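You operate a simulated robot arm through the tools that you are given. There is no shell and no other tool. Be economical: measure what you need, move in short steps, check, and stop when the job is done.

You run a simulated two-armed robot. Do the job below in one go: nothing can be reset, and whatever is moved stays where it is left.

Task
Run the batch on the blue card into its tank.
Fine: zero the meter first, let the batch end by itself, then turn both route knobs off.

The check looks at the end state, three seconds after you hand in, the way a careful person would. Anything else that was tipped, shoved, dropped, spilled or broken makes it a failure.

Robot
Two 7-joint arms with fingered hands on one trunk, on a base that drives. Base frame: it is fixed to the floor where the robot stands at the start and does not move with it; the origin is under the middle of the robot, x ahead of it, y to its left, z up; the surface under the hand at the start is at about z = 0.88. Units: m, rad, N and s.
The left shoulder is at the start at [0.023, 0.092, 1.386], the right one opposite. With the tool pointing down near the work surface each hand reaches from about 0.1 to 0.4 m from the robot's upright axis, wherever it stands, measured 20 degrees to its own side. Places, roughly: adjust knob [0.5, -0.5, 1.2]; batch dial [0.5, -0.4, 1.2]; batch meter [0.5, -0.3, 1.4]; blue card [0.6, -0.4, 1.5]; box pump isolator [-1.4, 0.5, 1]; from knob [0.5, 0.2, 1.2]; green button [0.5, 0.2, 1]; green card [0.6, 0.1, 1.5]; heat switch [0.5, -0.5, 1.1]; horn switch [-1.3, 0.6, 1.4]; key switch [0.4, -0.3, 0.9]; lamp test button [-1.3, 0.6, 1.4]; lift switch [0.3, -0.5, 0.9]; meter bleed cock [0.5, -1, 1]; meter hand valve [0.5, -0.8, 1]; panel isolator [0.5, -0.7, 1.2]. Payload 2.1 kg a hand.
The tool frame of a hand sits at the grasp point between the pads (the TCP): z along the fingers, y along the line on which they close. The tips reach 0.02 m beyond it. Largest opening 0.068 m; the body of the gripper starts 0.023 m behind the TCP. The gripper is a hand of 5 fingers: y runs from the thumb to the fingers, the wrist lies at [-0.01, -0.079, -0.131] in the tool frame.
Orientation is told as [roll, pitch, yaw] about the base's x, y, z axes, in that order, counted from this pose: with the fingers straight down and the wrist toward the robot, the tool's x, y and z point along [0, 1, 0], [1, 0, 0] and [0, 0, -1] of the base frame.

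Tools
- The arms move only by the tool nudge_tool. It takes "left_rows", "right_rows" or both (then of equal length, played together; a hand with none holds still); each is text: rows parted by semicolons, each of 6 numbers parted by spaces: the shift along the tool's x, y, z in units of 50 mm (1.0 is 50 mm), then the turn, a rotation vector about the tool's x, y, z in units of 5 degrees (1.0 is 5 degrees). In form: x y z wx wy wz; .... A call has 1 to 12 rows; each row shifts and turns the commanded pose from where the row before left it, along the tool's axes as they then stand. A call with a number of a shift or a turn outside -1 to 1 is refused whole. Rows are played at 5 a second. More than 0.05 m and 0.15 rad between two rows, and nothing of the call is played. A pose out of reach is approached as far as the arm can. The call stops where the force on the tool passes 40 N (or 10 N more than at its start, if that is more) or the arm is blocked; 0.2 s more then pass. In this call time passes only in rows, and 0.2 s behind the last. It gives the time, the measured TCP pose, the force on the tool (base axes), the opening and the grip force at its end, in the units of the frame above (readings bear some noise), with the torque about the TCP (base axes, N m) and any sound that the robot's microphone picked up, and new pictures: "views" is both (left out), scene, wrist or none (wrist: the cameras of the hands that moved).
- Cameras (640 x 400 px; columns grow to the right, rows downward): "scene" is now at [0.0989, -0.0256, 1.5411]; the picture's right is [-0.31, -0.95, 0.00], its down [-0.51, 0.17, -0.84] and it looks along [0.80, -0.26, -0.54] (base axes); focal length 252 px, centre (320, 200). "left" rides on the left gripper at [-0.055, -0.058, -0.072] in its tool frame; the picture's right is [-0.57, -0.39, 0.73], its down [0.73, -0.64, 0.23] and it looks along [0.38, 0.66, 0.65] (tool axes); focal length 226 px, centre (320, 200). "right" rides on the right gripper at [0.054, -0.058, -0.072] in its tool frame; the picture's right is [-0.57, 0.39, -0.73], its down [-0.73, -0.64, 0.23] and it looks along [-0.38, 0.66, 0.65] (tool axes); focal length 226 px, centre (320, 200). There is no depth. A picture from a camera that has moved, and an enlarged one, comes with that camera's place and axes in the base frame and with its lens.
- lift_body(by): slides the trunk up (or, below 0, down) by that many m; the arms and the scene camera ride with it, the base frame stays. It gives what a move gives, with no picture.
- base_move(legs): drives the robot by 1 to 6 legs, each [ahead, left, turn to the left] in m, m and rad, along the robot's own axes; the way and the turn of a leg run together, so that a leg with both is an arc; at most 1.5 m and 3.142 rad a leg. The arms and the cameras ride along, it lands a little off, and it stops where it bumps. It gives what a move gives, and a new picture of the scene camera.
- finger_targets(index, middle, ring, little, thumb_bend, thumb_turn, hand): sets how far each is bent, from 0 (flat) to 1 (curled in); at 0.3 the hand is open as for a grip, at 0.7 the pads meet at the TCP. One left out holds its place. A second passes; each finger stops where it meets its share of the squeeze, and holds until it gets a number again. It is the only way to open and close the hand. It gives what a move gives, with no picture; readings hold the bend of each and the force on index, middle, ring, little, thumb and palm. thumb_turn goes from beside the hand (0) to across from the fingers (1), as for a grip.
- turn_head(pan, tilt): turns the head with the scene camera to pan (to the left, within 1.501 rad either way) and tilt (down, from -0.506 to 1.204), counted from straight ahead of the robot. It gives what a move gives, and a new picture of the scene camera.
- zoom(camera, box): a new picture of the part [left, top, right, bottom] of that camera's present view, enlarged. No time passes.
- finish_job(): hands the job in; it is judged then, once.

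Go step by step. Nothing tells you exact positions but the pictures and the camera data: compare them with the known pose of the tool, close in by small moves and look again before you grip or let go. The budget is 120 turns and 260 pictures, counting those below and the enlarged ones. Unless the task says otherwise, let go and move clear before handing in, and close with one line.

The tools are called after "Emit:" by a JSON object that holds its "api" and its "payload". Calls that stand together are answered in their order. nudge_tool: Moves the arms, as the interface text tells. Its arguments: {"type":"object","properties":{"left_rows":{"type":"string"},"right_rows":{"type":"string"},"views":{"type":"string","enum":["both","scene","wrist","none"]}},"required":[]} The other tools are called the same way: lift_body (by) slides the trunk up or down; finger_targets (index, middle, ring, little, thumb_bend, thumb_turn, hand) moves the fingers one by one; base_move (legs) drives the base; turn_head (pan, tilt) turns the head that bears the scene camera; zoom (camera, box) takes an enlarged picture of a part of a camera's view; finish_job () hands the job in.

At the start:

```text
t: 0.0
left_ee_pos: [0.3828, 0.0378, 1.3857]
left_tool_rot: [0.0, 0.002, -0.001]
left_contact_force: [-0.2, -0.8, 0.2]
left_moment: [0.0, 0.0, 0.0]
left_opening: 0.0677
left_finger_force: 0.0
left_shape: jaw
left_bend: [0.3, 0.3, 0.3, 0.3, 0.3, 0.98]
left_finger forces: [0.0, 0.1, 0.0, 0.1, 0.0, 0.0]
right_ee_pos: [0.3271, -0.2525, 1.4206]
right_tool_rot: [0.001, -0.002, -0.001]
right_contact_force: [0.3, 0.2, 0.3]
right_moment: [0.01, 0.0, 0.04]
right_opening: 0.0677
right_finger_force: 0.0
right_shape: jaw
right_bend: [0.3, 0.3, 0.3, 0.3, 0.3, 0.98]
right_finger forces: [0.0, 0.1, 0.0, 0.0, 0.1, 0.0]
trunk travel left (down, up): [-0.625, 0.279]
robot x, y, heading: [0.0008, -0.0023, -0.002]
head pan, tilt: [-0.319, 0.567]
```

scene: 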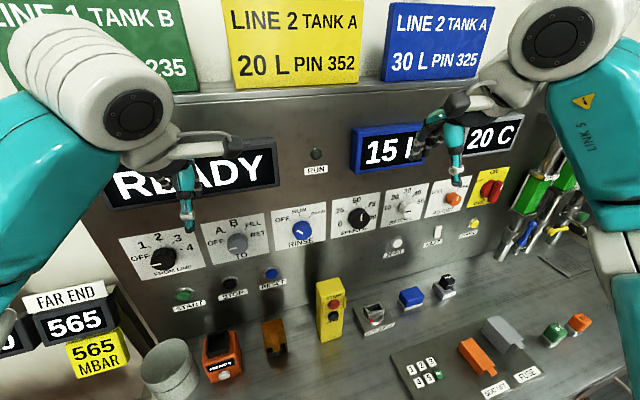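
right: 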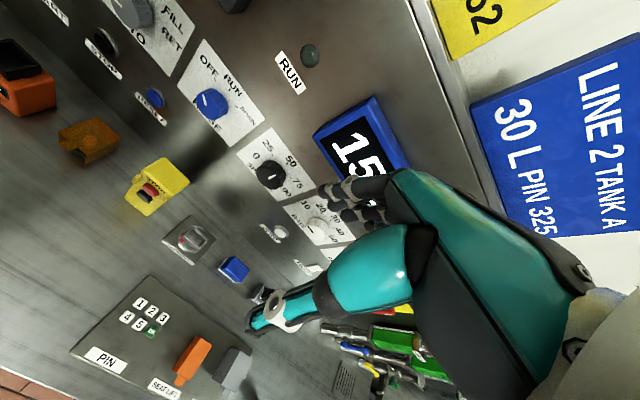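
left: 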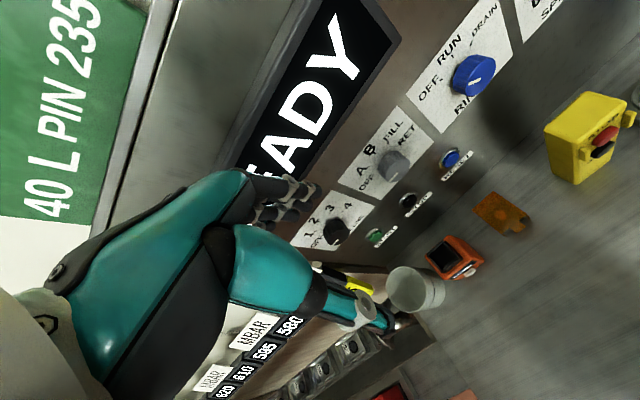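

I see a control panel with a from knob, a to knob, a blue mode knob, a batch dial, a meter showing 15 L, and the blue card (LINE 2, TANK A, 30 L, PIN 325). I'll zoom in to read the details before I move anything.

Emit:
{"api": "zoom", "payload": {"camera": "scene", "box": [90, 170, 330, 320]}}

Emit:
{"api": "zoom", "payload": {"camera": "scene", "box": [310, 110, 530, 248]}}

Emit:
{"api": "zoom", "payload": {"camera": "scene", "box": [300, 250, 600, 400]}}

Emit:
{"api": "zoom", "payload": {"camera": "scene", "box": [220, 0, 540, 100]}}

```text
2.67 times, centred on (210, 245) of scene
camera zoom: at [0.0989, -0.0256, 1.5411], right [-0.31, -0.95, 0.0], down [-0.51, 0.17, -0.84], along [0.8, -0.26, -0.54], focal length 672 px, centre (613, 80)
```

zoom: 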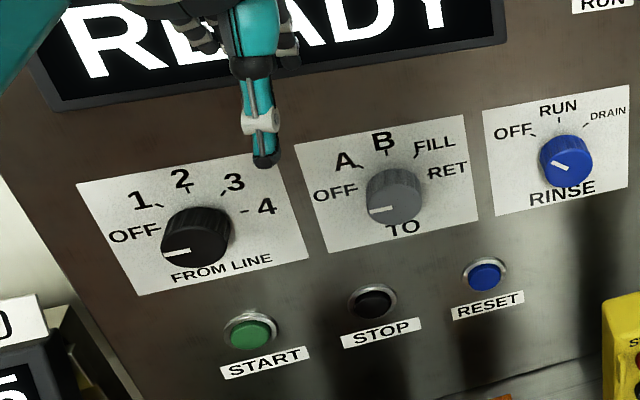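

```text
2.90 times, centred on (420, 179) of scene
camera zoom: at [0.0989, -0.0256, 1.5411], right [-0.31, -0.95, 0.0], down [-0.51, 0.17, -0.84], along [0.8, -0.26, -0.54], focal length 730 px, centre (30, 261)
```

zoom: 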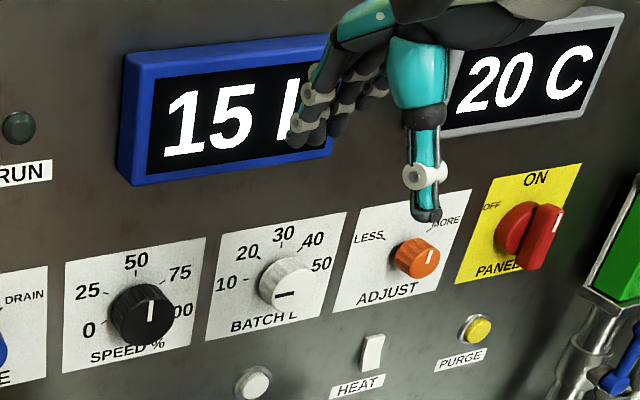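

```text
2.13 times, centred on (450, 325) of scene
camera zoom: at [0.0989, -0.0256, 1.5411], right [-0.31, -0.95, 0.0], down [-0.51, 0.17, -0.84], along [0.8, -0.26, -0.54], focal length 537 px, centre (43, -67)
```

zoom: 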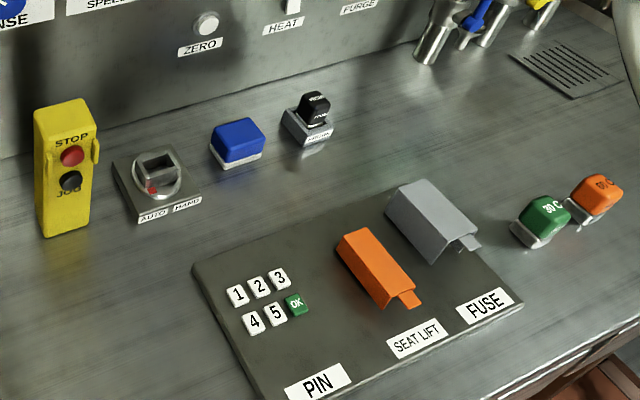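

```text
2.00 times, centred on (380, 50) of scene
camera zoom: at [0.0989, -0.0256, 1.5411], right [-0.31, -0.95, 0.0], down [-0.51, 0.17, -0.84], along [0.8, -0.26, -0.54], focal length 504 px, centre (200, 500)
```

zoom: 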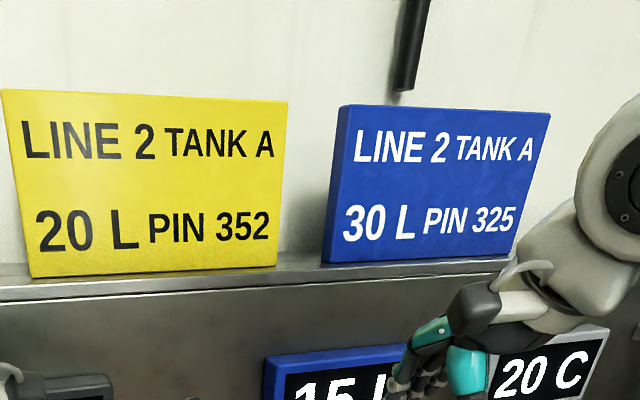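

Before touching anything I want to see the rest of the room: the right side with the hose and valve group, the left gauges, and the pump isolator behind.

Emit:
{"api": "turn_head", "payload": {"pan": -1.1, "tilt": 0.5}}

Emit:
{"api": "turn_head", "payload": {"pan": 0.9, "tilt": 0.5}}

Emit:
{"api": "turn_head", "payload": {"pan": 0.0, "tilt": -0.1}}

```text
t: 1.1
left_ee_pos: [0.3825, 0.0384, 1.3879]
left_tool_rot: [0.001, 0.001, 0.001]
left_contact_force: [-0.1, 0.1, 0.5]
left_moment: [0.0, -0.02, -0.02]
left_opening: 0.0676
left_finger_force: 0.0
left_shape: jaw
left_bend: [0.3, 0.3, 0.3, 0.3, 0.3, 0.98]
left_finger forces: [0.0, 0.1, 0.0, 0.0, 0.1, 0.0]
right_ee_pos: [0.3265, -0.2533, 1.4204]
right_tool_rot: [-0.001, -0.001, 0.0]
right_contact_force: [-0.5, 0.1, 0.4]
right_moment: [0.0, 0.04, 0.01]
right_opening: 0.0677
right_finger_force: 0.1
right_shape: jaw
right_bend: [0.3, 0.3, 0.3, 0.3, 0.3, 0.98]
right_finger forces: [0.0, 0.1, 0.1, 0.0, 0.0, 0.0]
trunk travel left (down, up): [-0.625, 0.279]
robot x, y, heading: [0.0016, 0.0023, 0.003]
head pan, tilt: [-1.1, 0.499]
camera scene: at [0.0554, -0.0787, 1.5473], right [-0.89, -0.45, 0.0], down [-0.22, 0.43, -0.88], along [0.4, -0.78, -0.48], focal length 252 px, centre (320, 200)
```

scene: 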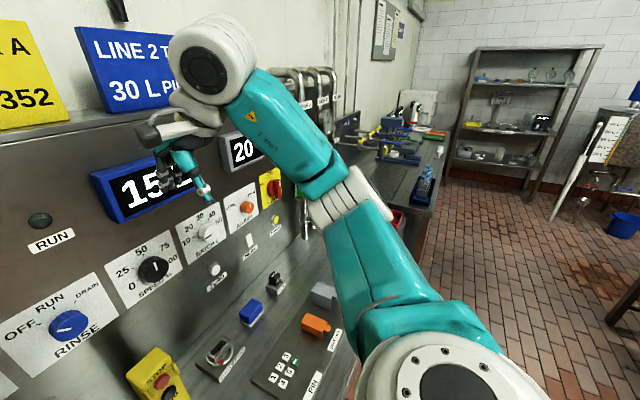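

```text
t: 3.0
left_ee_pos: [0.3831, 0.0384, 1.3851]
left_tool_rot: [-0.001, 0.002, 0.0]
left_contact_force: [-0.5, 0.1, -0.1]
left_moment: [0.03, -0.02, 0.0]
left_opening: 0.0676
left_finger_force: 0.1
left_shape: jaw
left_bend: [0.3, 0.3, 0.3, 0.3, 0.3, 0.98]
left_finger forces: [0.0, 0.1, 0.0, 0.0, 0.0, 0.0]
right_ee_pos: [0.3277, -0.2533, 1.4203]
right_tool_rot: [-0.001, 0.0, 0.001]
right_contact_force: [0.4, -0.1, 0.3]
right_moment: [-0.01, 0.01, 0.05]
right_opening: 0.0676
right_finger_force: 0.0
right_shape: jaw
right_bend: [0.3, 0.3, 0.3, 0.3, 0.3, 0.98]
right_finger forces: [0.0, 0.0, 0.1, 0.0, 0.0, 0.0]
trunk travel left (down, up): [-0.625, 0.279]
robot x, y, heading: [0.0024, 0.0035, -0.001]
head pan, tilt: [0.901, 0.499]
camera scene: at [0.0706, 0.0737, 1.5474], right [0.78, -0.62, 0.0], down [-0.3, -0.37, -0.88], along [0.55, 0.69, -0.48], focal length 252 px, centre (320, 200)
```

scene: 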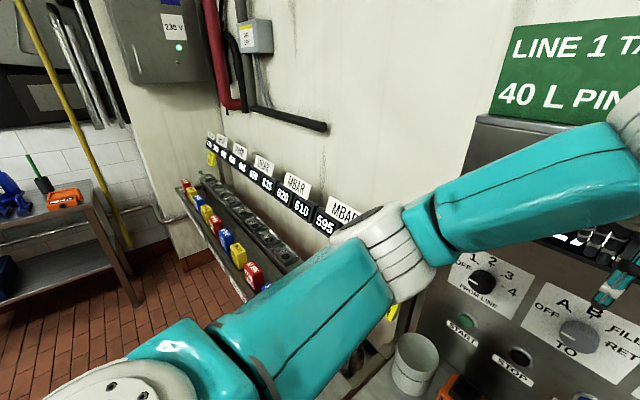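

```text
t: 4.2
left_ee_pos: [0.3818, 0.0386, 1.3858]
left_tool_rot: [0.0, 0.002, 0.001]
left_contact_force: [-0.1, 0.5, -0.4]
left_moment: [-0.03, 0.0, 0.04]
left_opening: 0.0678
left_finger_force: 0.1
left_shape: jaw
left_bend: [0.3, 0.3, 0.3, 0.3, 0.3, 0.98]
left_finger forces: [0.0, 0.1, 0.0, 0.0, 0.0, 0.1]
right_ee_pos: [0.3274, -0.2536, 1.4184]
right_tool_rot: [-0.001, 0.001, 0.0]
right_contact_force: [-0.5, 0.4, 0.5]
right_moment: [-0.01, -0.03, 0.0]
right_opening: 0.0676
right_finger_force: 0.0
right_shape: jaw
right_bend: [0.3, 0.3, 0.3, 0.3, 0.3, 0.98]
right_finger forces: [0.0, 0.1, 0.0, 0.0, 0.0, 0.0]
trunk travel left (down, up): [-0.625, 0.279]
robot x, y, heading: [-0.0, 0.002, 0.0]
head pan, tilt: [0.0, -0.099]
camera scene: at [0.1011, 0.0025, 1.6022], right [0.0, -1.0, 0.0], down [0.1, 0.0, -1.0], along [1.0, 0.0, 0.1], focal length 252 px, centre (320, 200)
```

scene: 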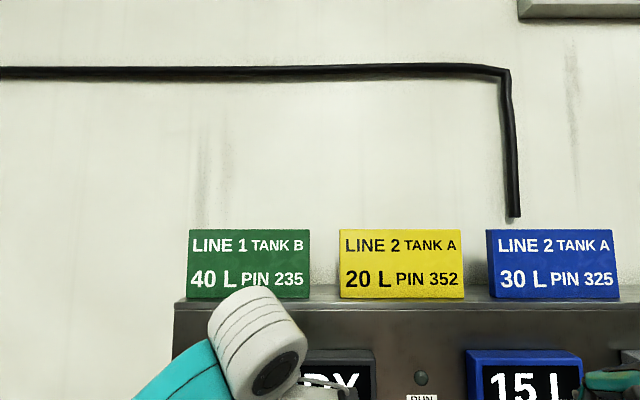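

The blue card reads LINE 2, TANK A, 30 L, PIN 325. I'll now look more closely at the dial pointers and the desk switches.

Emit:
{"api": "turn_head", "payload": {"pan": -0.5, "tilt": 0.75}}

Emit:
{"api": "zoom", "payload": {"camera": "scene", "box": [190, 60, 410, 198]}}

Emit:
{"api": "zoom", "payload": {"camera": "scene", "box": [220, 170, 420, 295]}}

Emit:
{"api": "zoom", "payload": {"camera": "left", "box": [280, 60, 520, 210]}}

Emit:
{"api": "zoom", "payload": {"camera": "right", "box": [200, 140, 380, 290]}}

```text
t: 5.4
left_ee_pos: [0.3824, 0.0374, 1.3858]
left_tool_rot: [-0.001, 0.002, 0.001]
left_contact_force: [0.2, 0.3, 0.4]
left_moment: [0.02, 0.02, 0.0]
left_opening: 0.0674
left_finger_force: 0.0
left_shape: jaw
left_bend: [0.3, 0.3, 0.3, 0.3, 0.3, 0.98]
left_finger forces: [0.0, 0.1, 0.0, 0.0, 0.0, 0.0]
right_ee_pos: [0.3266, -0.2534, 1.4202]
right_tool_rot: [0.001, 0.0, 0.0]
right_contact_force: [0.6, -0.3, 0.3]
right_moment: [-0.02, 0.02, 0.0]
right_opening: 0.0676
right_finger_force: 0.1
right_shape: jaw
right_bend: [0.3, 0.3, 0.3, 0.3, 0.3, 0.98]
right_finger forces: [0.0, 0.0, 0.1, 0.0, 0.0, 0.1]
trunk travel left (down, up): [-0.625, 0.279]
robot x, y, heading: [0.0015, -0.0014, 0.001]
head pan, tilt: [-0.499, 0.75]
camera scene: at [0.0868, -0.0373, 1.5254], right [-0.48, -0.88, 0.0], down [-0.6, 0.33, -0.73], along [0.64, -0.35, -0.68], focal length 252 px, centre (320, 200)
```

scene: 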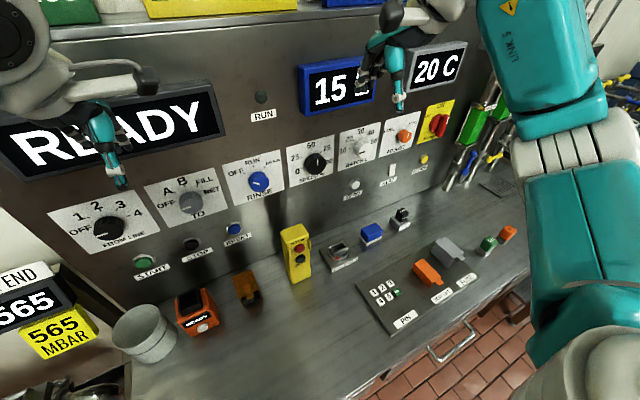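

```text
2.90 times, centred on (300, 129) of scene
camera zoom: at [0.0868, -0.0373, 1.5254], right [-0.48, -0.88, 0.0], down [-0.6, 0.33, -0.73], along [0.64, -0.35, -0.68], focal length 730 px, centre (378, 406)
```

zoom: 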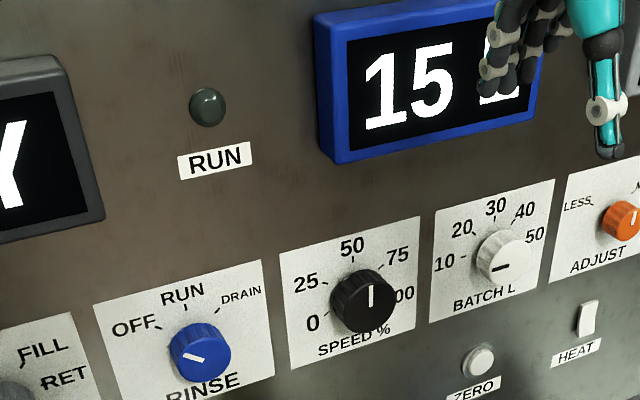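

```text
3.20 times, centred on (320, 232) of scene
camera zoom: at [0.0868, -0.0373, 1.5254], right [-0.48, -0.88, 0.0], down [-0.6, 0.33, -0.73], along [0.64, -0.35, -0.68], focal length 806 px, centre (320, 96)
```

zoom: 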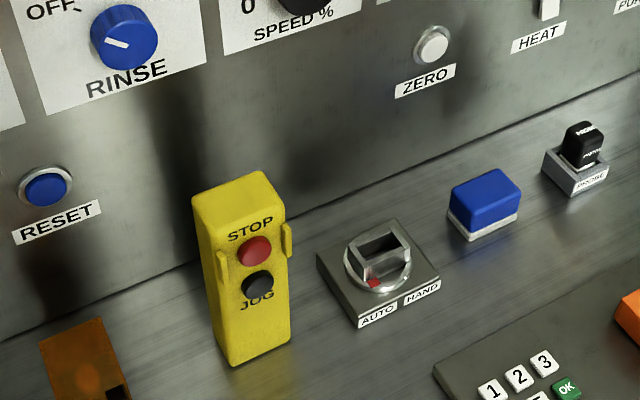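

```text
2.67 times, centred on (400, 135) of left
camera zoom: at [0.325, -0.0167, 1.4583], right [-0.39, -0.57, -0.73], down [-0.64, 0.73, -0.23], along [0.66, 0.38, -0.65], focal length 603 px, centre (107, 373)
```

zoom: 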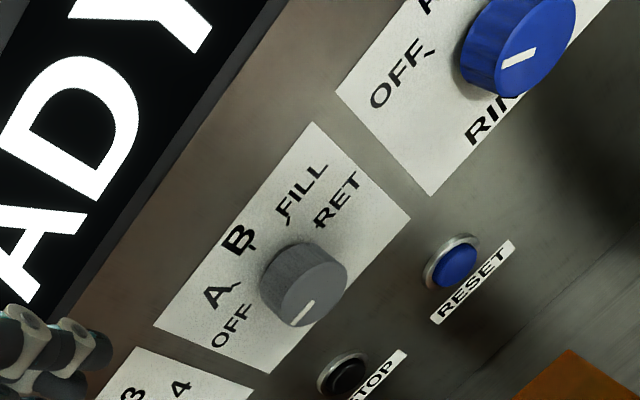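

```text
2.67 times, centred on (290, 215) of right
camera zoom: at [0.2684, -0.1978, 1.4924], right [0.39, -0.57, 0.73], down [-0.64, -0.73, -0.23], along [0.66, -0.38, -0.65], focal length 603 px, centre (400, 160)
```

zoom: 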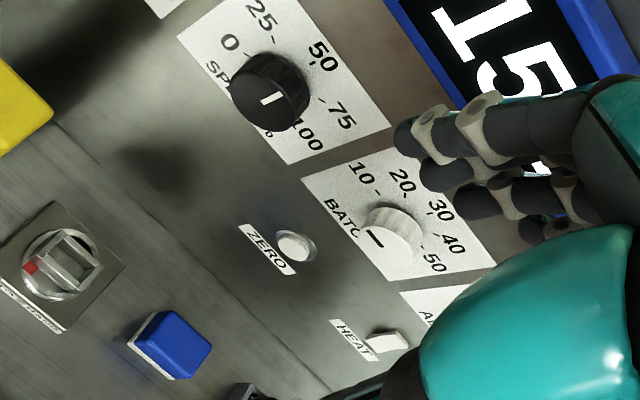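

The batch dial points to 10, FROM and TO are OFF, the key is on AUTO and the meter reads 15 L. I'll turn the right hand toward the panel first, to press ZERO and turn the batch dial.

Emit:
{"api": "nudge_tool", "payload": {"right_rows": "0 0 0 -1 0 0;0 0 0 -1 0 0;0 0 0 -1 0 0;0 0 0 -1 0 0;0 0 0 -1 0 0;0 0 0 -1 0 0;0 0 0 -1 0 0;0 0 0 -1 0 0;0 0 0 -1 0 0;0 0 0 -1 0 0;0 0 0 -1 0 0;0 0 0 -1 0 0", "views": "both"}}

```text
t: 8.0
left_ee_pos: [0.3817, 0.0376, 1.3849]
left_tool_rot: [0.001, -0.002, 0.0]
left_contact_force: [-0.2, -0.4, -0.2]
left_moment: [-0.02, 0.01, -0.01]
left_opening: 0.0677
left_finger_force: 0.0
left_shape: jaw
left_bend: [0.3, 0.3, 0.3, 0.3, 0.3, 0.98]
left_finger forces: [0.0, 0.0, 0.0, 0.0, 0.0, 0.0]
right_ee_pos: [0.3238, -0.2621, 1.4204]
right_tool_rot: [0.001, -0.995, -0.027]
right_contact_force: [-0.8, -0.4, -0.4]
right_moment: [-0.03, 0.01, 0.01]
right_opening: 0.0678
right_finger_force: 0.1
right_shape: jaw
right_bend: [0.3, 0.3, 0.3, 0.3, 0.3, 0.98]
right_finger forces: [0.0, 0.0, 0.0, 0.1, 0.1, 0.0]
right hand out of reach, approached as far as the arm can: row 12
trunk travel left (down, up): [-0.625, 0.279]
robot x, y, heading: [-0.0017, 0.0034, -0.004]
head pan, tilt: [-0.499, 0.75]
camera scene: at [0.0865, -0.0374, 1.5254], right [-0.48, -0.88, 0.0], down [-0.6, 0.33, -0.73], along [0.64, -0.35, -0.68], focal length 252 px, centre (320, 200)
camera right: at [0.2328, -0.2035, 1.4114], right [-0.41, -0.56, 0.72], down [-0.17, -0.73, -0.66], along [0.89, -0.4, 0.2], focal length 226 px, centre (320, 200)
```

scene: 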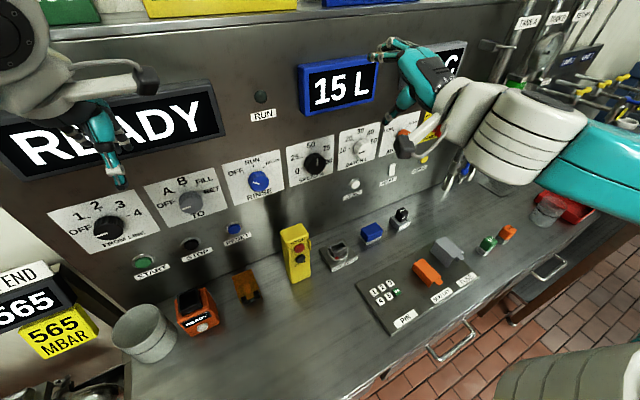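
right: 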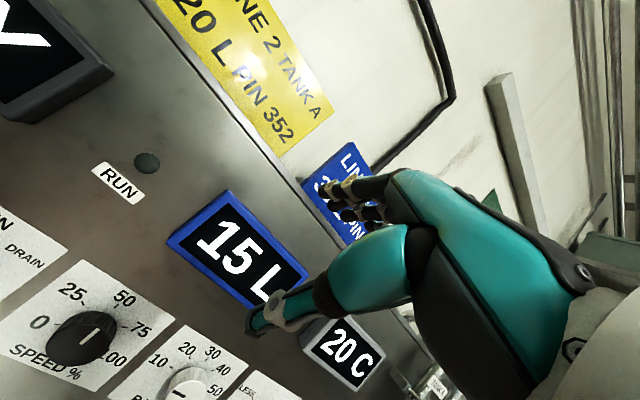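

The meter is clearly visible now. I'll lower the right hand toward the batch dial height and finish pointing it forward.

Emit:
{"api": "nudge_tool", "payload": {"right_rows": "-0.33 -0.42 0.27 0 0 0;-0.33 -0.42 0.27 0 0 0;-0.33 -0.42 0.27 0 0 0;-0.33 -0.42 0.27 0 0 0;-0.33 -0.42 0.27 0 0 0;-0.33 -0.42 0.27 0 0 0;-0.33 -0.42 0.27 0 0 0;-0.33 -0.42 0.27 0 0 0;0 0 0.2 -1 0 0;0 0 0.2 -1 0 0;0 0 0.2 -1 0 0;0 0 0.2 -1 0 0", "views": "both"}}

```text
t: 10.6
left_ee_pos: [0.3818, 0.0383, 1.3856]
left_tool_rot: [-0.001, 0.0, 0.001]
left_contact_force: [-0.5, 0.0, 0.5]
left_moment: [0.03, 0.02, 0.0]
left_opening: 0.0678
left_finger_force: 0.1
left_shape: jaw
left_bend: [0.3, 0.3, 0.3, 0.3, 0.3, 0.98]
left_finger forces: [0.0, 0.0, 0.0, 0.1, 0.0, 0.0]
right_ee_pos: [0.2898, -0.393, 1.2633]
right_tool_rot: [0.004, -1.344, -0.029]
right_contact_force: [0.0, 0.0, 0.3]
right_moment: [0.01, -0.03, 0.01]
right_opening: 0.0674
right_finger_force: 0.1
right_shape: jaw
right_bend: [0.3, 0.3, 0.3, 0.3, 0.3, 0.98]
right_finger forces: [0.1, 0.0, 0.0, 0.0, 0.0, 0.0]
right hand out of reach, approached as far as the arm can: row 7, 8, 9, 10, 11, 12
trunk travel left (down, up): [-0.625, 0.279]
robot x, y, heading: [-0.0012, -0.0012, 0.002]
head pan, tilt: [-0.499, 0.75]
camera scene: at [0.0867, -0.0373, 1.5254], right [-0.48, -0.88, 0.0], down [-0.6, 0.33, -0.73], along [0.64, -0.35, -0.68], focal length 252 px, centre (320, 200)
camera right: at [0.2066, -0.336, 1.2228], right [-0.64, -0.55, 0.54], down [0.06, -0.73, -0.68], along [0.77, -0.4, 0.5], focal length 226 px, centre (320, 200)
```

scene: 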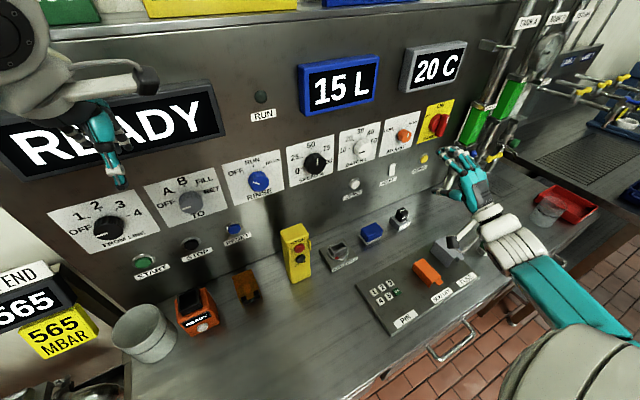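
right: 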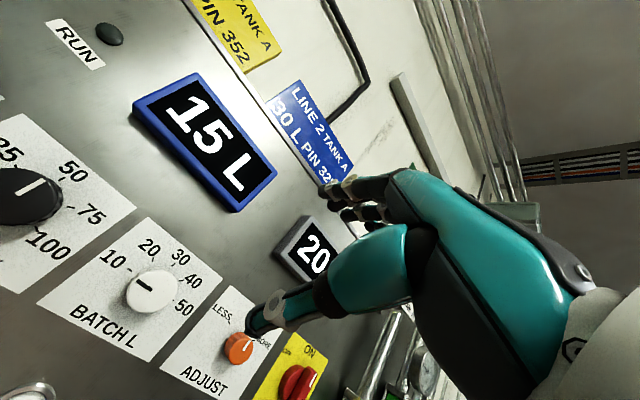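

The hand is folded too close to the body. I'll extend it forward toward the panel and see whether it catches up.

Emit:
{"api": "nudge_tool", "payload": {"right_rows": "0 0 0.5 0 0 0;0 0 0.5 0 0 0;0 0 0.5 0 0 0;0 0 0 -1 0 0;0 0 0 -1 0 0", "views": "both"}}

```text
t: 11.8
left_ee_pos: [0.3821, 0.0363, 1.3864]
left_tool_rot: [0.0, 0.0, -0.001]
left_contact_force: [-0.9, 0.5, 0.1]
left_moment: [0.0, 0.01, -0.02]
left_opening: 0.0676
left_finger_force: 0.0
left_shape: jaw
left_bend: [0.3, 0.3, 0.3, 0.3, 0.3, 0.98]
left_finger forces: [0.1, 0.0, 0.0, 0.1, 0.0, 0.0]
right_ee_pos: [0.2964, -0.3978, 1.2948]
right_tool_rot: [0.031, -1.516, -0.057]
right_contact_force: [0.3, 0.3, -1.1]
right_moment: [0.04, -0.02, -0.02]
right_opening: 0.0675
right_finger_force: 0.1
right_shape: jaw
right_bend: [0.3, 0.3, 0.3, 0.3, 0.3, 0.98]
right_finger forces: [0.1, 0.0, 0.0, 0.0, 0.0, 0.0]
right hand out of reach, approached as far as the arm can: row 1, 2, 3, 4, 5
trunk travel left (down, up): [-0.625, 0.279]
robot x, y, heading: [-0.0016, 0.0012, 0.003]
head pan, tilt: [-0.499, 0.75]
camera scene: at [0.0867, -0.0373, 1.5254], right [-0.48, -0.88, 0.0], down [-0.6, 0.33, -0.73], along [0.64, -0.35, -0.68], focal length 252 px, centre (320, 200)
camera right: at [0.2214, -0.3399, 1.2409], right [-0.72, -0.55, 0.42], down [0.18, -0.74, -0.65], along [0.67, -0.4, 0.63], focal length 226 px, centre (320, 200)
```

scene: 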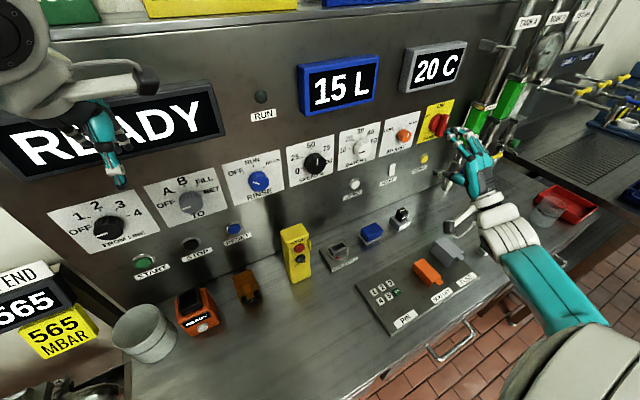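
right: 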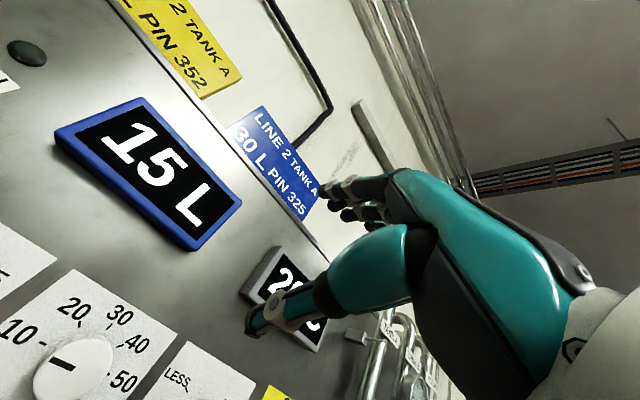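

Palm-down pointing is limited by the wrist. I'll roll the hand toward a handshake pose and see whether that is reachable.

Emit:
{"api": "nudge_tool", "payload": {"right_rows": "0 0 -0.5 0 0 1;0 0 0 0 0 1;0 0 0 0 0 1;0 0 0 0 0 1;0 0 0 0 0 1;0 0 0 0 0 1;0 0 0 0 0 1;0 0 0 0 0 1;0 0 0 0 0 1;0 0 0 0 0 1;0 0 0 0 0 1;0 0 0 0 0 1", "views": "both"}}

```text
t: 14.4
left_ee_pos: [0.3823, 0.0377, 1.3868]
left_tool_rot: [0.001, 0.001, 0.0]
left_contact_force: [0.7, 0.0, 0.1]
left_moment: [-0.03, 0.01, 0.01]
left_opening: 0.0681
left_finger_force: 0.1
left_shape: jaw
left_bend: [0.3, 0.3, 0.3, 0.3, 0.3, 0.98]
left_finger forces: [0.0, 0.1, 0.0, 0.0, 0.1, 0.0]
right_ee_pos: [0.2597, -0.4163, 1.2736]
right_tool_rot: [1.509, -0.52, -1.565]
right_contact_force: [0.2, -0.8, -0.1]
right_moment: [-0.01, -0.01, 0.0]
right_opening: 0.0677
right_finger_force: 0.0
right_shape: jaw
right_bend: [0.3, 0.3, 0.3, 0.3, 0.3, 0.98]
right_finger forces: [0.0, 0.0, 0.0, 0.0, 0.0, 0.1]
right hand out of reach, approached as far as the arm can: row 9, 10, 11
trunk travel left (down, up): [-0.625, 0.279]
robot x, y, heading: [0.0012, 0.0022, -0.002]
head pan, tilt: [-0.499, 0.75]
camera scene: at [0.0868, -0.0372, 1.5254], right [-0.48, -0.88, 0.0], down [-0.6, 0.33, -0.73], along [0.64, -0.35, -0.68], focal length 252 px, centre (320, 200)
camera right: at [0.1896, -0.3353, 1.2966], right [-0.76, -0.6, -0.26], down [0.18, 0.19, -0.97], along [0.63, -0.78, -0.03], focal length 226 px, centre (320, 200)
```

scene: 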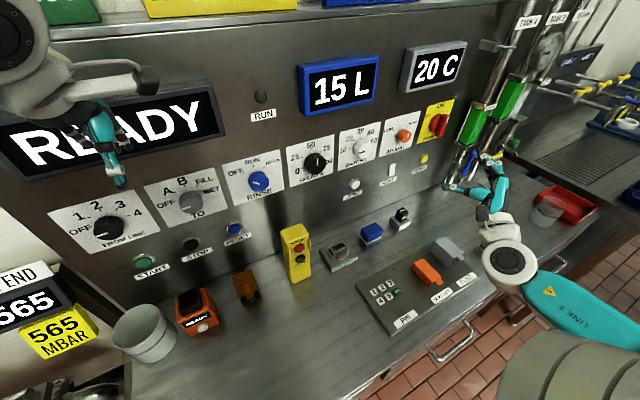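
right: 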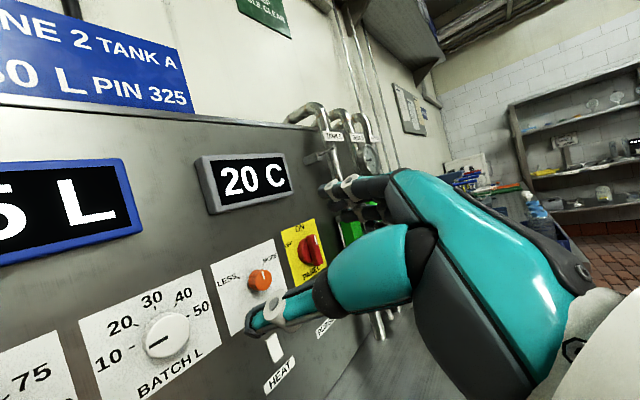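

The rolled pose is pointing straight at the panel. I'll give a small forward move to check that it follows.

Emit:
{"api": "nudge_tool", "payload": {"right_rows": "0 0 0.1 0 0 0;0 0 0.1 0 0 0;0 0 0.1 0 0 0", "views": "none"}}

```text
t: 15.2
left_ee_pos: [0.3822, 0.0386, 1.385]
left_tool_rot: [0.002, 0.002, 0.0]
left_contact_force: [-0.3, -0.7, -0.1]
left_moment: [-0.02, 0.01, 0.0]
left_opening: 0.0677
left_finger_force: 0.0
left_shape: jaw
left_bend: [0.3, 0.3, 0.3, 0.3, 0.3, 0.98]
left_finger forces: [0.0, 0.0, 0.0, 0.0, 0.0, 0.0]
right_ee_pos: [0.2705, -0.4217, 1.2773]
right_tool_rot: [1.506, -0.531, -1.575]
right_contact_force: [-0.6, -0.1, -0.2]
right_moment: [0.0, 0.02, 0.02]
right_opening: 0.0677
right_finger_force: 0.0
right_shape: jaw
right_bend: [0.3, 0.3, 0.3, 0.3, 0.3, 0.98]
right_finger forces: [0.0, 0.0, 0.0, 0.0, 0.0, 0.0]
right hand out of reach, approached as far as the arm can: row 2, 3
trunk travel left (down, up): [-0.625, 0.279]
robot x, y, heading: [-0.0026, -0.0041, 0.0]
head pan, tilt: [-0.499, 0.75]
```

The arm seems limited because the target is too far to the side. I'll drive the base right so the batch dial lies in the right arm's natural sector.

Emit:
{"api": "base_move", "payload": {"legs": [[-0.05, -0.22, 0]]}}

Emit:
{"api": "nudge_tool", "payload": {"right_rows": "0 0 0.3 0 0 0;0 0 0.3 0 0 0;0 0 0.3 0 0 0;0 0 0.3 0 0 0", "views": "none"}}

```text
t: 16.9
left_ee_pos: [0.3319, -0.1751, 1.3862]
left_tool_rot: [0.0, -0.001, -0.002]
left_contact_force: [0.4, -0.6, 0.0]
left_moment: [-0.03, 0.03, 0.01]
left_opening: 0.0677
left_finger_force: 0.2
left_shape: jaw
left_bend: [0.3, 0.3, 0.3, 0.3, 0.3, 0.98]
left_finger forces: [0.1, 0.1, 0.0, 0.0, 0.1, 0.1]
right_ee_pos: [0.2194, -0.6347, 1.2768]
right_tool_rot: [1.506, -0.53, -1.576]
right_contact_force: [0.7, -0.3, -0.6]
right_moment: [0.0, -0.01, 0.0]
right_opening: 0.0677
right_finger_force: 0.0
right_shape: jaw
right_bend: [0.3, 0.3, 0.3, 0.3, 0.3, 0.98]
right_finger forces: [0.0, 0.0, 0.0, 0.0, 0.1, 0.0]
trunk travel left (down, up): [-0.625, 0.279]
robot x, y, heading: [-0.0502, -0.2109, -0.004]
head pan, tilt: [-0.499, 0.75]
camera scene: at [0.0355, -0.2502, 1.5254], right [-0.48, -0.88, 0.0], down [-0.6, 0.33, -0.73], along [0.64, -0.35, -0.68], focal length 252 px, centre (320, 200)
```

scene: 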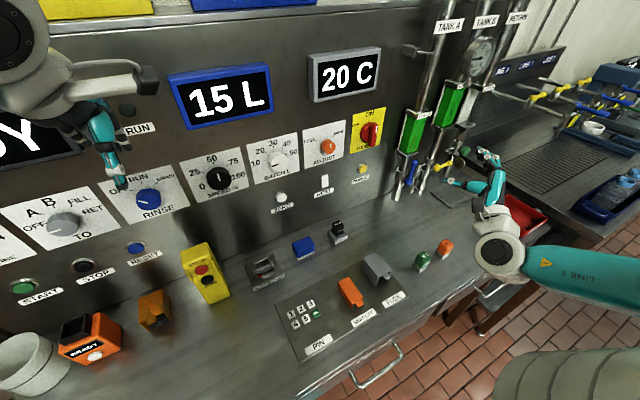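

```text
t: 17.9
left_ee_pos: [0.3308, -0.1752, 1.3856]
left_tool_rot: [-0.001, 0.003, 0.0]
left_contact_force: [0.4, -0.7, 0.0]
left_moment: [0.02, -0.03, 0.03]
left_opening: 0.0678
left_finger_force: 0.1
left_shape: jaw
left_bend: [0.3, 0.3, 0.3, 0.3, 0.3, 0.98]
left_finger forces: [0.1, 0.0, 0.0, 0.0, 0.0, 0.0]
right_ee_pos: [0.2786, -0.6364, 1.2737]
right_tool_rot: [1.507, -0.531, -1.576]
right_contact_force: [0.9, -0.2, -0.4]
right_moment: [0.0, -0.01, 0.01]
right_opening: 0.0677
right_finger_force: 0.1
right_shape: jaw
right_bend: [0.3, 0.3, 0.3, 0.3, 0.3, 0.98]
right_finger forces: [0.0, 0.0, 0.0, 0.0, 0.0, 0.1]
trunk travel left (down, up): [-0.625, 0.279]
robot x, y, heading: [-0.0513, -0.21, 0.001]
head pan, tilt: [-0.499, 0.75]
```

That worked. Now I'll bring the right hand in front of the batch dial and ZERO area.

Emit:
{"api": "nudge_tool", "payload": {"right_rows": "0.09 -0.61 0.3 0 0 0;0.09 -0.61 0.3 0 0 0;0.09 -0.61 0.3 0 0 0;0.09 -0.61 0.3 0 0 0;0.09 -0.61 0.3 0 0 0;0.09 -0.61 0.3 0 0 0;0.09 -0.61 0.3 0 0 0;0.09 -0.61 0.3 0 0 0", "views": "both"}}

Emit:
{"api": "zoom", "payload": {"camera": "scene", "box": [370, 0, 530, 200]}}

```text
t: 19.7
left_ee_pos: [0.3305, -0.1747, 1.3863]
left_tool_rot: [0.0, 0.002, -0.001]
left_contact_force: [-0.1, 0.0, 0.3]
left_moment: [-0.01, -0.04, 0.01]
left_opening: 0.0678
left_finger_force: 0.1
left_shape: jaw
left_bend: [0.3, 0.3, 0.3, 0.3, 0.3, 0.98]
left_finger forces: [0.0, 0.0, 0.0, 0.0, 0.0, 0.0]
right_ee_pos: [0.3984, -0.4137, 1.1741]
right_tool_rot: [1.505, -0.53, -1.575]
right_contact_force: [-0.6, 0.1, -0.2]
right_moment: [0.02, -0.04, 0.03]
right_opening: 0.0679
right_finger_force: 0.1
right_shape: jaw
right_bend: [0.3, 0.3, 0.3, 0.3, 0.3, 0.98]
right_finger forces: [0.1, 0.1, 0.1, 0.1, 0.1, 0.0]
trunk travel left (down, up): [-0.625, 0.279]
robot x, y, heading: [-0.053, -0.2137, -0.008]
head pan, tilt: [-0.499, 0.75]
camera scene: at [0.0361, -0.2485, 1.5254], right [-0.48, -0.88, 0.0], down [-0.6, 0.33, -0.73], along [0.64, -0.35, -0.68], focal length 252 px, centre (320, 200)
camera right: at [0.3309, -0.3317, 1.1965], right [-0.77, -0.59, -0.25], down [0.18, 0.17, -0.97], along [0.62, -0.79, -0.02], focal length 226 px, centre (320, 200)
```

scene: 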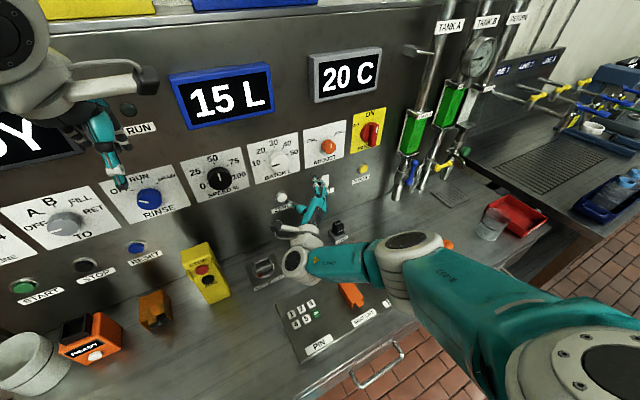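
right: 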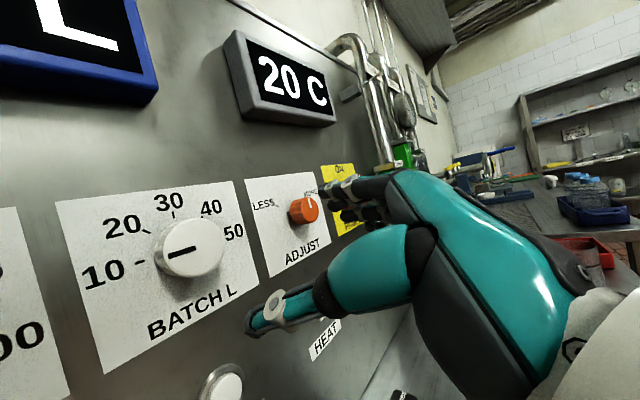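

```text
2.00 times, centred on (450, 100) of scene
camera zoom: at [0.0361, -0.2485, 1.5254], right [-0.48, -0.88, 0.0], down [-0.6, 0.33, -0.73], along [0.64, -0.35, -0.68], focal length 504 px, centre (60, 400)
```

zoom: 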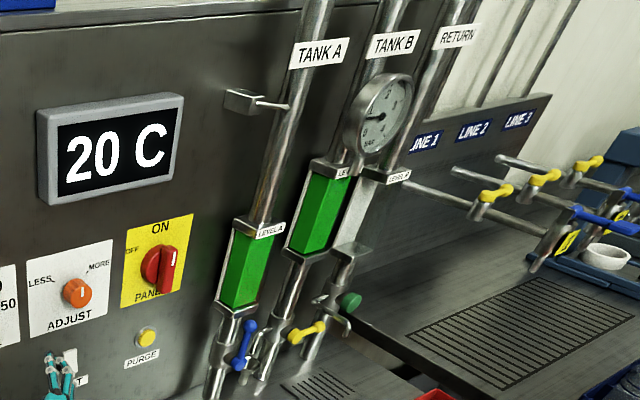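

The dial face is near [0.53, -0.407, 1.18] and ZERO near [0.54, -0.408, 1.058]. I'll shape the right hand into a poker with index and thumb pinched and the others curled, and check it in the wrist view.

Emit:
{"api": "finger_targets", "payload": {"hand": "right", "index": 0.7, "middle": 1, "ring": 1, "little": 1, "thumb_bend": 0.7, "thumb_turn": 1}}

Emit:
{"api": "nudge_tool", "payload": {"right_rows": "-0.5 -0.3 0 0 0 0;-0.5 -0.3 0 0 0 0;-0.5 -0.3 0 0 0 0;-0.5 -0.3 0 0 0 0", "views": "both"}}

```text
t: 20.7
left_ee_pos: [0.3332, -0.1741, 1.3867]
left_tool_rot: [0.0, 0.002, -0.001]
left_contact_force: [0.6, 0.1, 0.0]
left_moment: [-0.01, 0.01, -0.01]
left_opening: 0.0677
left_finger_force: 0.0
left_shape: jaw
left_bend: [0.3, 0.3, 0.3, 0.3, 0.3, 0.98]
left_finger forces: [0.1, 0.1, 0.0, 0.1, 0.1, 0.0]
right_ee_pos: [0.399, -0.4145, 1.1743]
right_tool_rot: [1.505, -0.53, -1.577]
right_contact_force: [0.0, -0.7, -0.6]
right_moment: [-0.04, 0.02, -0.01]
right_opening: 0.0
right_finger_force: 0.1
right_shape: fingers
right_bend: [0.7, 1.0, 1.0, 1.0, 0.7, 1.0]
right_finger forces: [0.0, 0.0, 0.0, 0.0, 0.0, 0.0]
trunk travel left (down, up): [-0.625, 0.279]
robot x, y, heading: [-0.0528, -0.2128, -0.003]
head pan, tilt: [-0.499, 0.75]
```

```text
t: 21.7
left_ee_pos: [0.3316, -0.174, 1.3847]
left_tool_rot: [0.0, -0.001, -0.002]
left_contact_force: [0.4, 1.2, 0.7]
left_moment: [0.01, 0.02, -0.02]
left_opening: 0.0677
left_finger_force: 0.1
left_shape: jaw
left_bend: [0.3, 0.3, 0.3, 0.3, 0.3, 0.98]
left_finger forces: [0.1, 0.1, 0.0, 0.0, 0.0, 0.1]
right_ee_pos: [0.3713, -0.4169, 1.1011]
right_tool_rot: [1.507, -0.529, -1.576]
right_contact_force: [0.1, 0.6, 0.1]
right_moment: [0.0, 0.0, 0.01]
right_opening: 0.0
right_finger_force: 0.0
right_shape: fingers
right_bend: [0.7, 1.0, 1.0, 1.0, 0.7, 1.0]
right_finger forces: [0.1, 0.1, 0.0, 0.0, 0.1, 0.0]
right hand out of reach, approached as far as the arm can: row 2, 3, 4
trunk travel left (down, up): [-0.625, 0.279]
robot x, y, heading: [-0.0498, -0.2122, -0.006]
head pan, tilt: [-0.499, 0.75]
camera scene: at [0.0356, -0.2477, 1.5254], right [-0.48, -0.88, 0.0], down [-0.6, 0.33, -0.73], along [0.64, -0.35, -0.68], focal length 252 px, centre (320, 200)
camera right: at [0.302, -0.3349, 1.1226], right [-0.77, -0.59, -0.25], down [0.18, 0.17, -0.97], along [0.62, -0.79, -0.03], focal length 226 px, centre (320, 200)
```

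scene: 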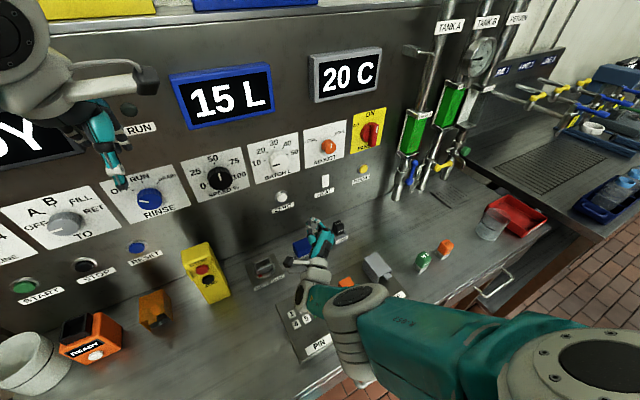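
right: 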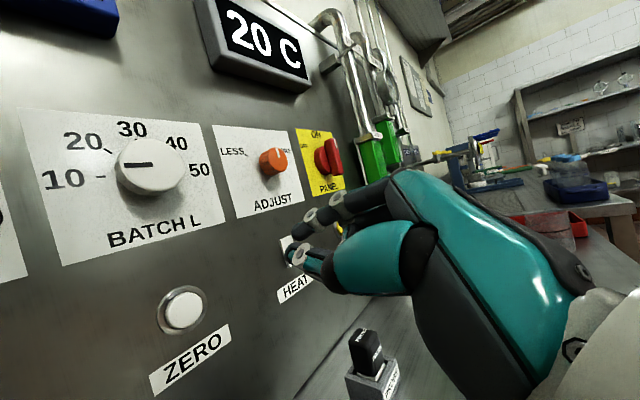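

Reach gets tight low down, so I'll raise the hand a bit and then lower the trunk 0.12 m to put the shoulders nearer the panel height.

Emit:
{"api": "nudge_tool", "payload": {"right_rows": "0.43 0.25 0 0 0 0;0.43 0.25 0 0 0 0;0.43 0.25 0 0 0 0;0.43 0.25 0 0 0 0", "views": "none"}}

Emit:
{"api": "lift_body", "payload": {"by": -0.12}}

Emit:
{"api": "nudge_tool", "payload": {"right_rows": "0 0 0.5 0 0 0;0 0 0.5 0 0 0", "views": "both"}}

```text
t: 22.7
left_ee_pos: [0.3306, -0.1745, 1.3858]
left_tool_rot: [0.0, 0.002, -0.002]
left_contact_force: [-0.1, 1.0, 0.1]
left_moment: [-0.03, -0.02, 0.02]
left_opening: 0.0675
left_finger_force: 0.0
left_shape: jaw
left_bend: [0.3, 0.3, 0.3, 0.3, 0.3, 0.98]
left_finger forces: [0.0, 0.0, 0.0, 0.0, 0.0, 0.0]
right_ee_pos: [0.4221, -0.4161, 1.1542]
right_tool_rot: [1.507, -0.53, -1.577]
right_contact_force: [0.6, 0.2, 0.4]
right_moment: [-0.03, 0.01, -0.01]
right_opening: 0.0
right_finger_force: 0.1
right_shape: fingers
right_bend: [0.7, 1.0, 1.0, 1.0, 0.7, 1.0]
right_finger forces: [0.0, 0.1, 0.1, 0.1, 0.0, 0.1]
right hand out of reach, approached as far as the arm can: row 1, 2, 3, 4
trunk travel left (down, up): [-0.625, 0.279]
robot x, y, heading: [-0.0516, -0.2128, 0.001]
head pan, tilt: [-0.499, 0.75]
```

```text
t: 24.2
left_ee_pos: [0.3317, -0.1737, 1.2659]
left_tool_rot: [0.0, 0.0, -0.001]
left_contact_force: [0.0, -0.8, 0.5]
left_moment: [0.0, 0.01, 0.01]
left_opening: 0.0681
left_finger_force: 0.0
left_shape: jaw
left_bend: [0.3, 0.3, 0.3, 0.3, 0.3, 0.98]
left_finger forces: [0.0, 0.0, 0.1, 0.1, 0.1, 0.0]
right_ee_pos: [0.4237, -0.4147, 1.0299]
right_tool_rot: [1.506, -0.533, -1.576]
right_contact_force: [-0.2, 0.1, 0.5]
right_moment: [0.06, -0.01, 0.03]
right_opening: 0.0
right_finger_force: 0.0
right_shape: fingers
right_bend: [0.7, 1.0, 1.0, 1.0, 0.7, 1.0]
right_finger forces: [0.0, 0.0, 0.0, 0.0, 0.0, 0.0]
trunk travel left (down, up): [-0.505, 0.399]
robot x, y, heading: [-0.0521, -0.21, -0.004]
head pan, tilt: [-0.499, 0.75]
```

```text
t: 24.8
left_ee_pos: [0.3315, -0.1748, 1.266]
left_tool_rot: [0.0, 0.002, -0.001]
left_contact_force: [-0.1, 0.1, 0.7]
left_moment: [-0.02, -0.03, 0.01]
left_opening: 0.0676
left_finger_force: 0.0
left_shape: jaw
left_bend: [0.3, 0.3, 0.3, 0.3, 0.3, 0.98]
left_finger forces: [0.0, 0.1, 0.0, 0.0, 0.0, 0.1]
right_ee_pos: [0.4385, -0.4254, 1.0458]
right_tool_rot: [1.503, -0.534, -1.577]
right_contact_force: [-0.6, 0.1, -1.3]
right_moment: [-0.01, 0.02, 0.01]
right_opening: 0.0
right_finger_force: 0.1
right_shape: fingers
right_bend: [0.7, 1.0, 1.0, 1.0, 0.7, 1.0]
right_finger forces: [0.0, 0.0, 0.0, 0.1, 0.0, 0.0]
right hand out of reach, approached as far as the arm can: row 1, 2
trunk travel left (down, up): [-0.505, 0.399]
robot x, y, heading: [-0.0504, -0.2121, 0.001]
head pan, tilt: [-0.499, 0.75]
camera scene: at [0.0423, -0.2495, 1.4051], right [-0.48, -0.88, 0.0], down [-0.6, 0.33, -0.73], along [0.64, -0.35, -0.68], focal length 252 px, centre (320, 200)
camera right: at [0.3703, -0.3439, 1.0683], right [-0.77, -0.59, -0.25], down [0.18, 0.17, -0.97], along [0.62, -0.79, -0.03], focal length 226 px, centre (320, 200)
```

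scene: 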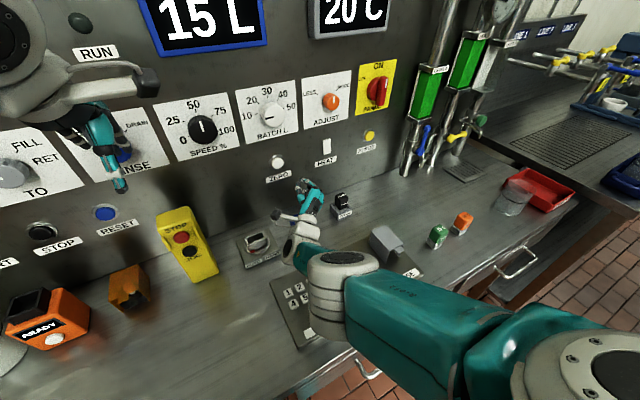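
right: 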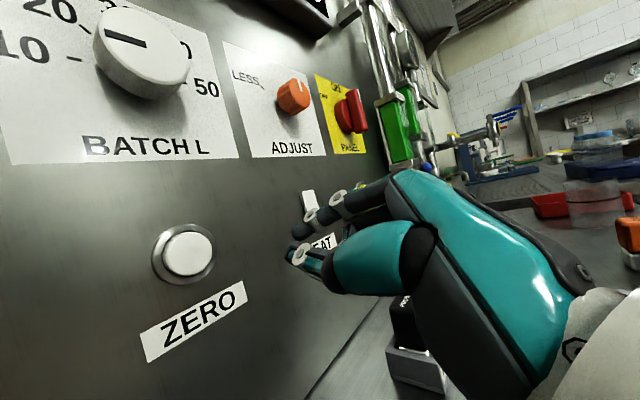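

The pinched tips sit about 2 cm ahead of the TCP, pointing just right of ZERO, which is at about [0.535, -0.403, 1.052]. I'll drive the base forward 5 cm to get reach back, then check.

Emit:
{"api": "nudge_tool", "payload": {"right_rows": "0 0 -0.4 0 0 0;0.2 -0.35 -0.2 0 0 0", "views": "none"}}

Emit:
{"api": "base_move", "payload": {"legs": [[0.05, 0, 0]]}}

```text
t: 25.4
left_ee_pos: [0.3318, -0.1739, 1.2666]
left_tool_rot: [-0.001, 0.004, -0.001]
left_contact_force: [0.2, -0.9, 0.7]
left_moment: [0.0, 0.01, 0.0]
left_opening: 0.068
left_finger_force: 0.2
left_shape: jaw
left_bend: [0.3, 0.3, 0.3, 0.3, 0.3, 0.98]
left_finger forces: [0.0, 0.1, 0.0, 0.0, 0.0, 0.1]
right_ee_pos: [0.4264, -0.4023, 1.0351]
right_tool_rot: [1.505, -0.533, -1.578]
right_contact_force: [-0.9, -0.9, 1.0]
right_moment: [0.04, 0.02, -0.01]
right_opening: 0.0002
right_finger_force: 0.0
right_shape: fingers
right_bend: [0.7, 1.0, 1.0, 1.0, 0.7, 1.0]
right_finger forces: [0.1, 0.1, 0.1, 0.0, 0.0, 0.0]
right hand out of reach, approached as far as the arm can: row 1, 2
trunk travel left (down, up): [-0.505, 0.399]
robot x, y, heading: [-0.0506, -0.2092, -0.004]
head pan, tilt: [-0.499, 0.75]
```

```text
t: 26.3
left_ee_pos: [0.3816, -0.1753, 1.2663]
left_tool_rot: [0.0, 0.002, -0.003]
left_contact_force: [0.2, -0.7, 1.4]
left_moment: [-0.01, -0.04, -0.03]
left_opening: 0.0677
left_finger_force: 0.2
left_shape: jaw
left_bend: [0.3, 0.3, 0.3, 0.3, 0.3, 0.98]
left_finger forces: [0.0, 0.0, 0.0, 0.1, 0.0, 0.0]
right_ee_pos: [0.4776, -0.404, 1.0346]
right_tool_rot: [1.504, -0.533, -1.577]
right_contact_force: [-0.3, 0.3, -0.4]
right_moment: [0.02, 0.02, 0.0]
right_opening: 0.0
right_finger_force: 0.1
right_shape: fingers
right_bend: [0.7, 1.0, 1.0, 1.0, 0.7, 1.0]
right_finger forces: [0.0, 0.1, 0.0, 0.1, 0.0, 0.0]
trunk travel left (down, up): [-0.505, 0.399]
robot x, y, heading: [-0.0023, -0.2093, -0.002]
head pan, tilt: [-0.499, 0.75]
camera scene: at [0.0928, -0.2493, 1.4051], right [-0.48, -0.88, 0.0], down [-0.6, 0.33, -0.73], along [0.64, -0.35, -0.68], focal length 252 px, centre (320, 200)
```

scene: 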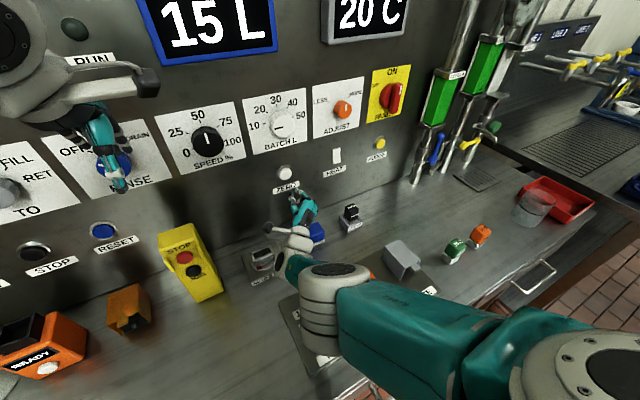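

The hand is now just below ZERO. I'll raise it about 18 mm and check the alignment before pushing.

Emit:
{"api": "nudge_tool", "payload": {"right_rows": "0.31 0.18 0 0 0 0;0 0 0.2 0 0 0", "views": "wrist"}}

```text
t: 26.9
left_ee_pos: [0.381, -0.1752, 1.2655]
left_tool_rot: [0.001, 0.002, -0.003]
left_contact_force: [0.7, 0.4, -0.1]
left_moment: [-0.01, 0.0, 0.0]
left_opening: 0.0678
left_finger_force: 0.0
left_shape: jaw
left_bend: [0.3, 0.3, 0.3, 0.3, 0.3, 0.98]
left_finger forces: [0.0, 0.1, 0.0, 0.1, 0.1, 0.0]
right_ee_pos: [0.4916, -0.4042, 1.0523]
right_tool_rot: [1.505, -0.532, -1.577]
right_contact_force: [0.0, 0.3, -0.6]
right_moment: [0.0, -0.01, -0.01]
right_opening: 0.0001
right_finger_force: 0.0
right_shape: fingers
right_bend: [0.7, 1.0, 1.0, 1.0, 0.7, 1.0]
right_finger forces: [0.0, 0.0, 0.1, 0.1, 0.0, 0.0]
right hand out of reach, approached as far as the arm can: row 1, 2
trunk travel left (down, up): [-0.505, 0.399]
robot x, y, heading: [0.0011, -0.2103, -0.004]
head pan, tilt: [-0.499, 0.75]
camera right: at [0.4231, -0.3226, 1.0748], right [-0.77, -0.59, -0.25], down [0.18, 0.17, -0.97], along [0.61, -0.79, -0.02], focal length 226 px, centre (320, 200)
```

right: 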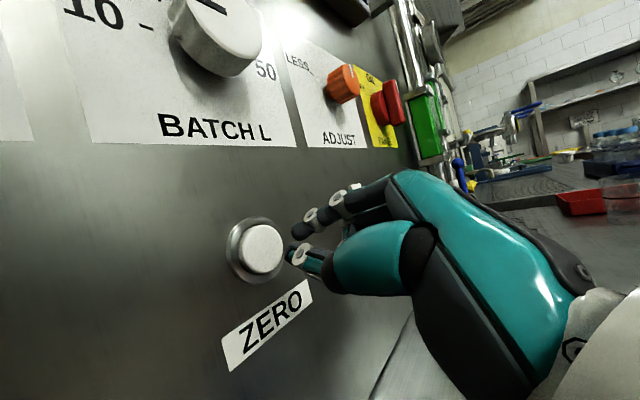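

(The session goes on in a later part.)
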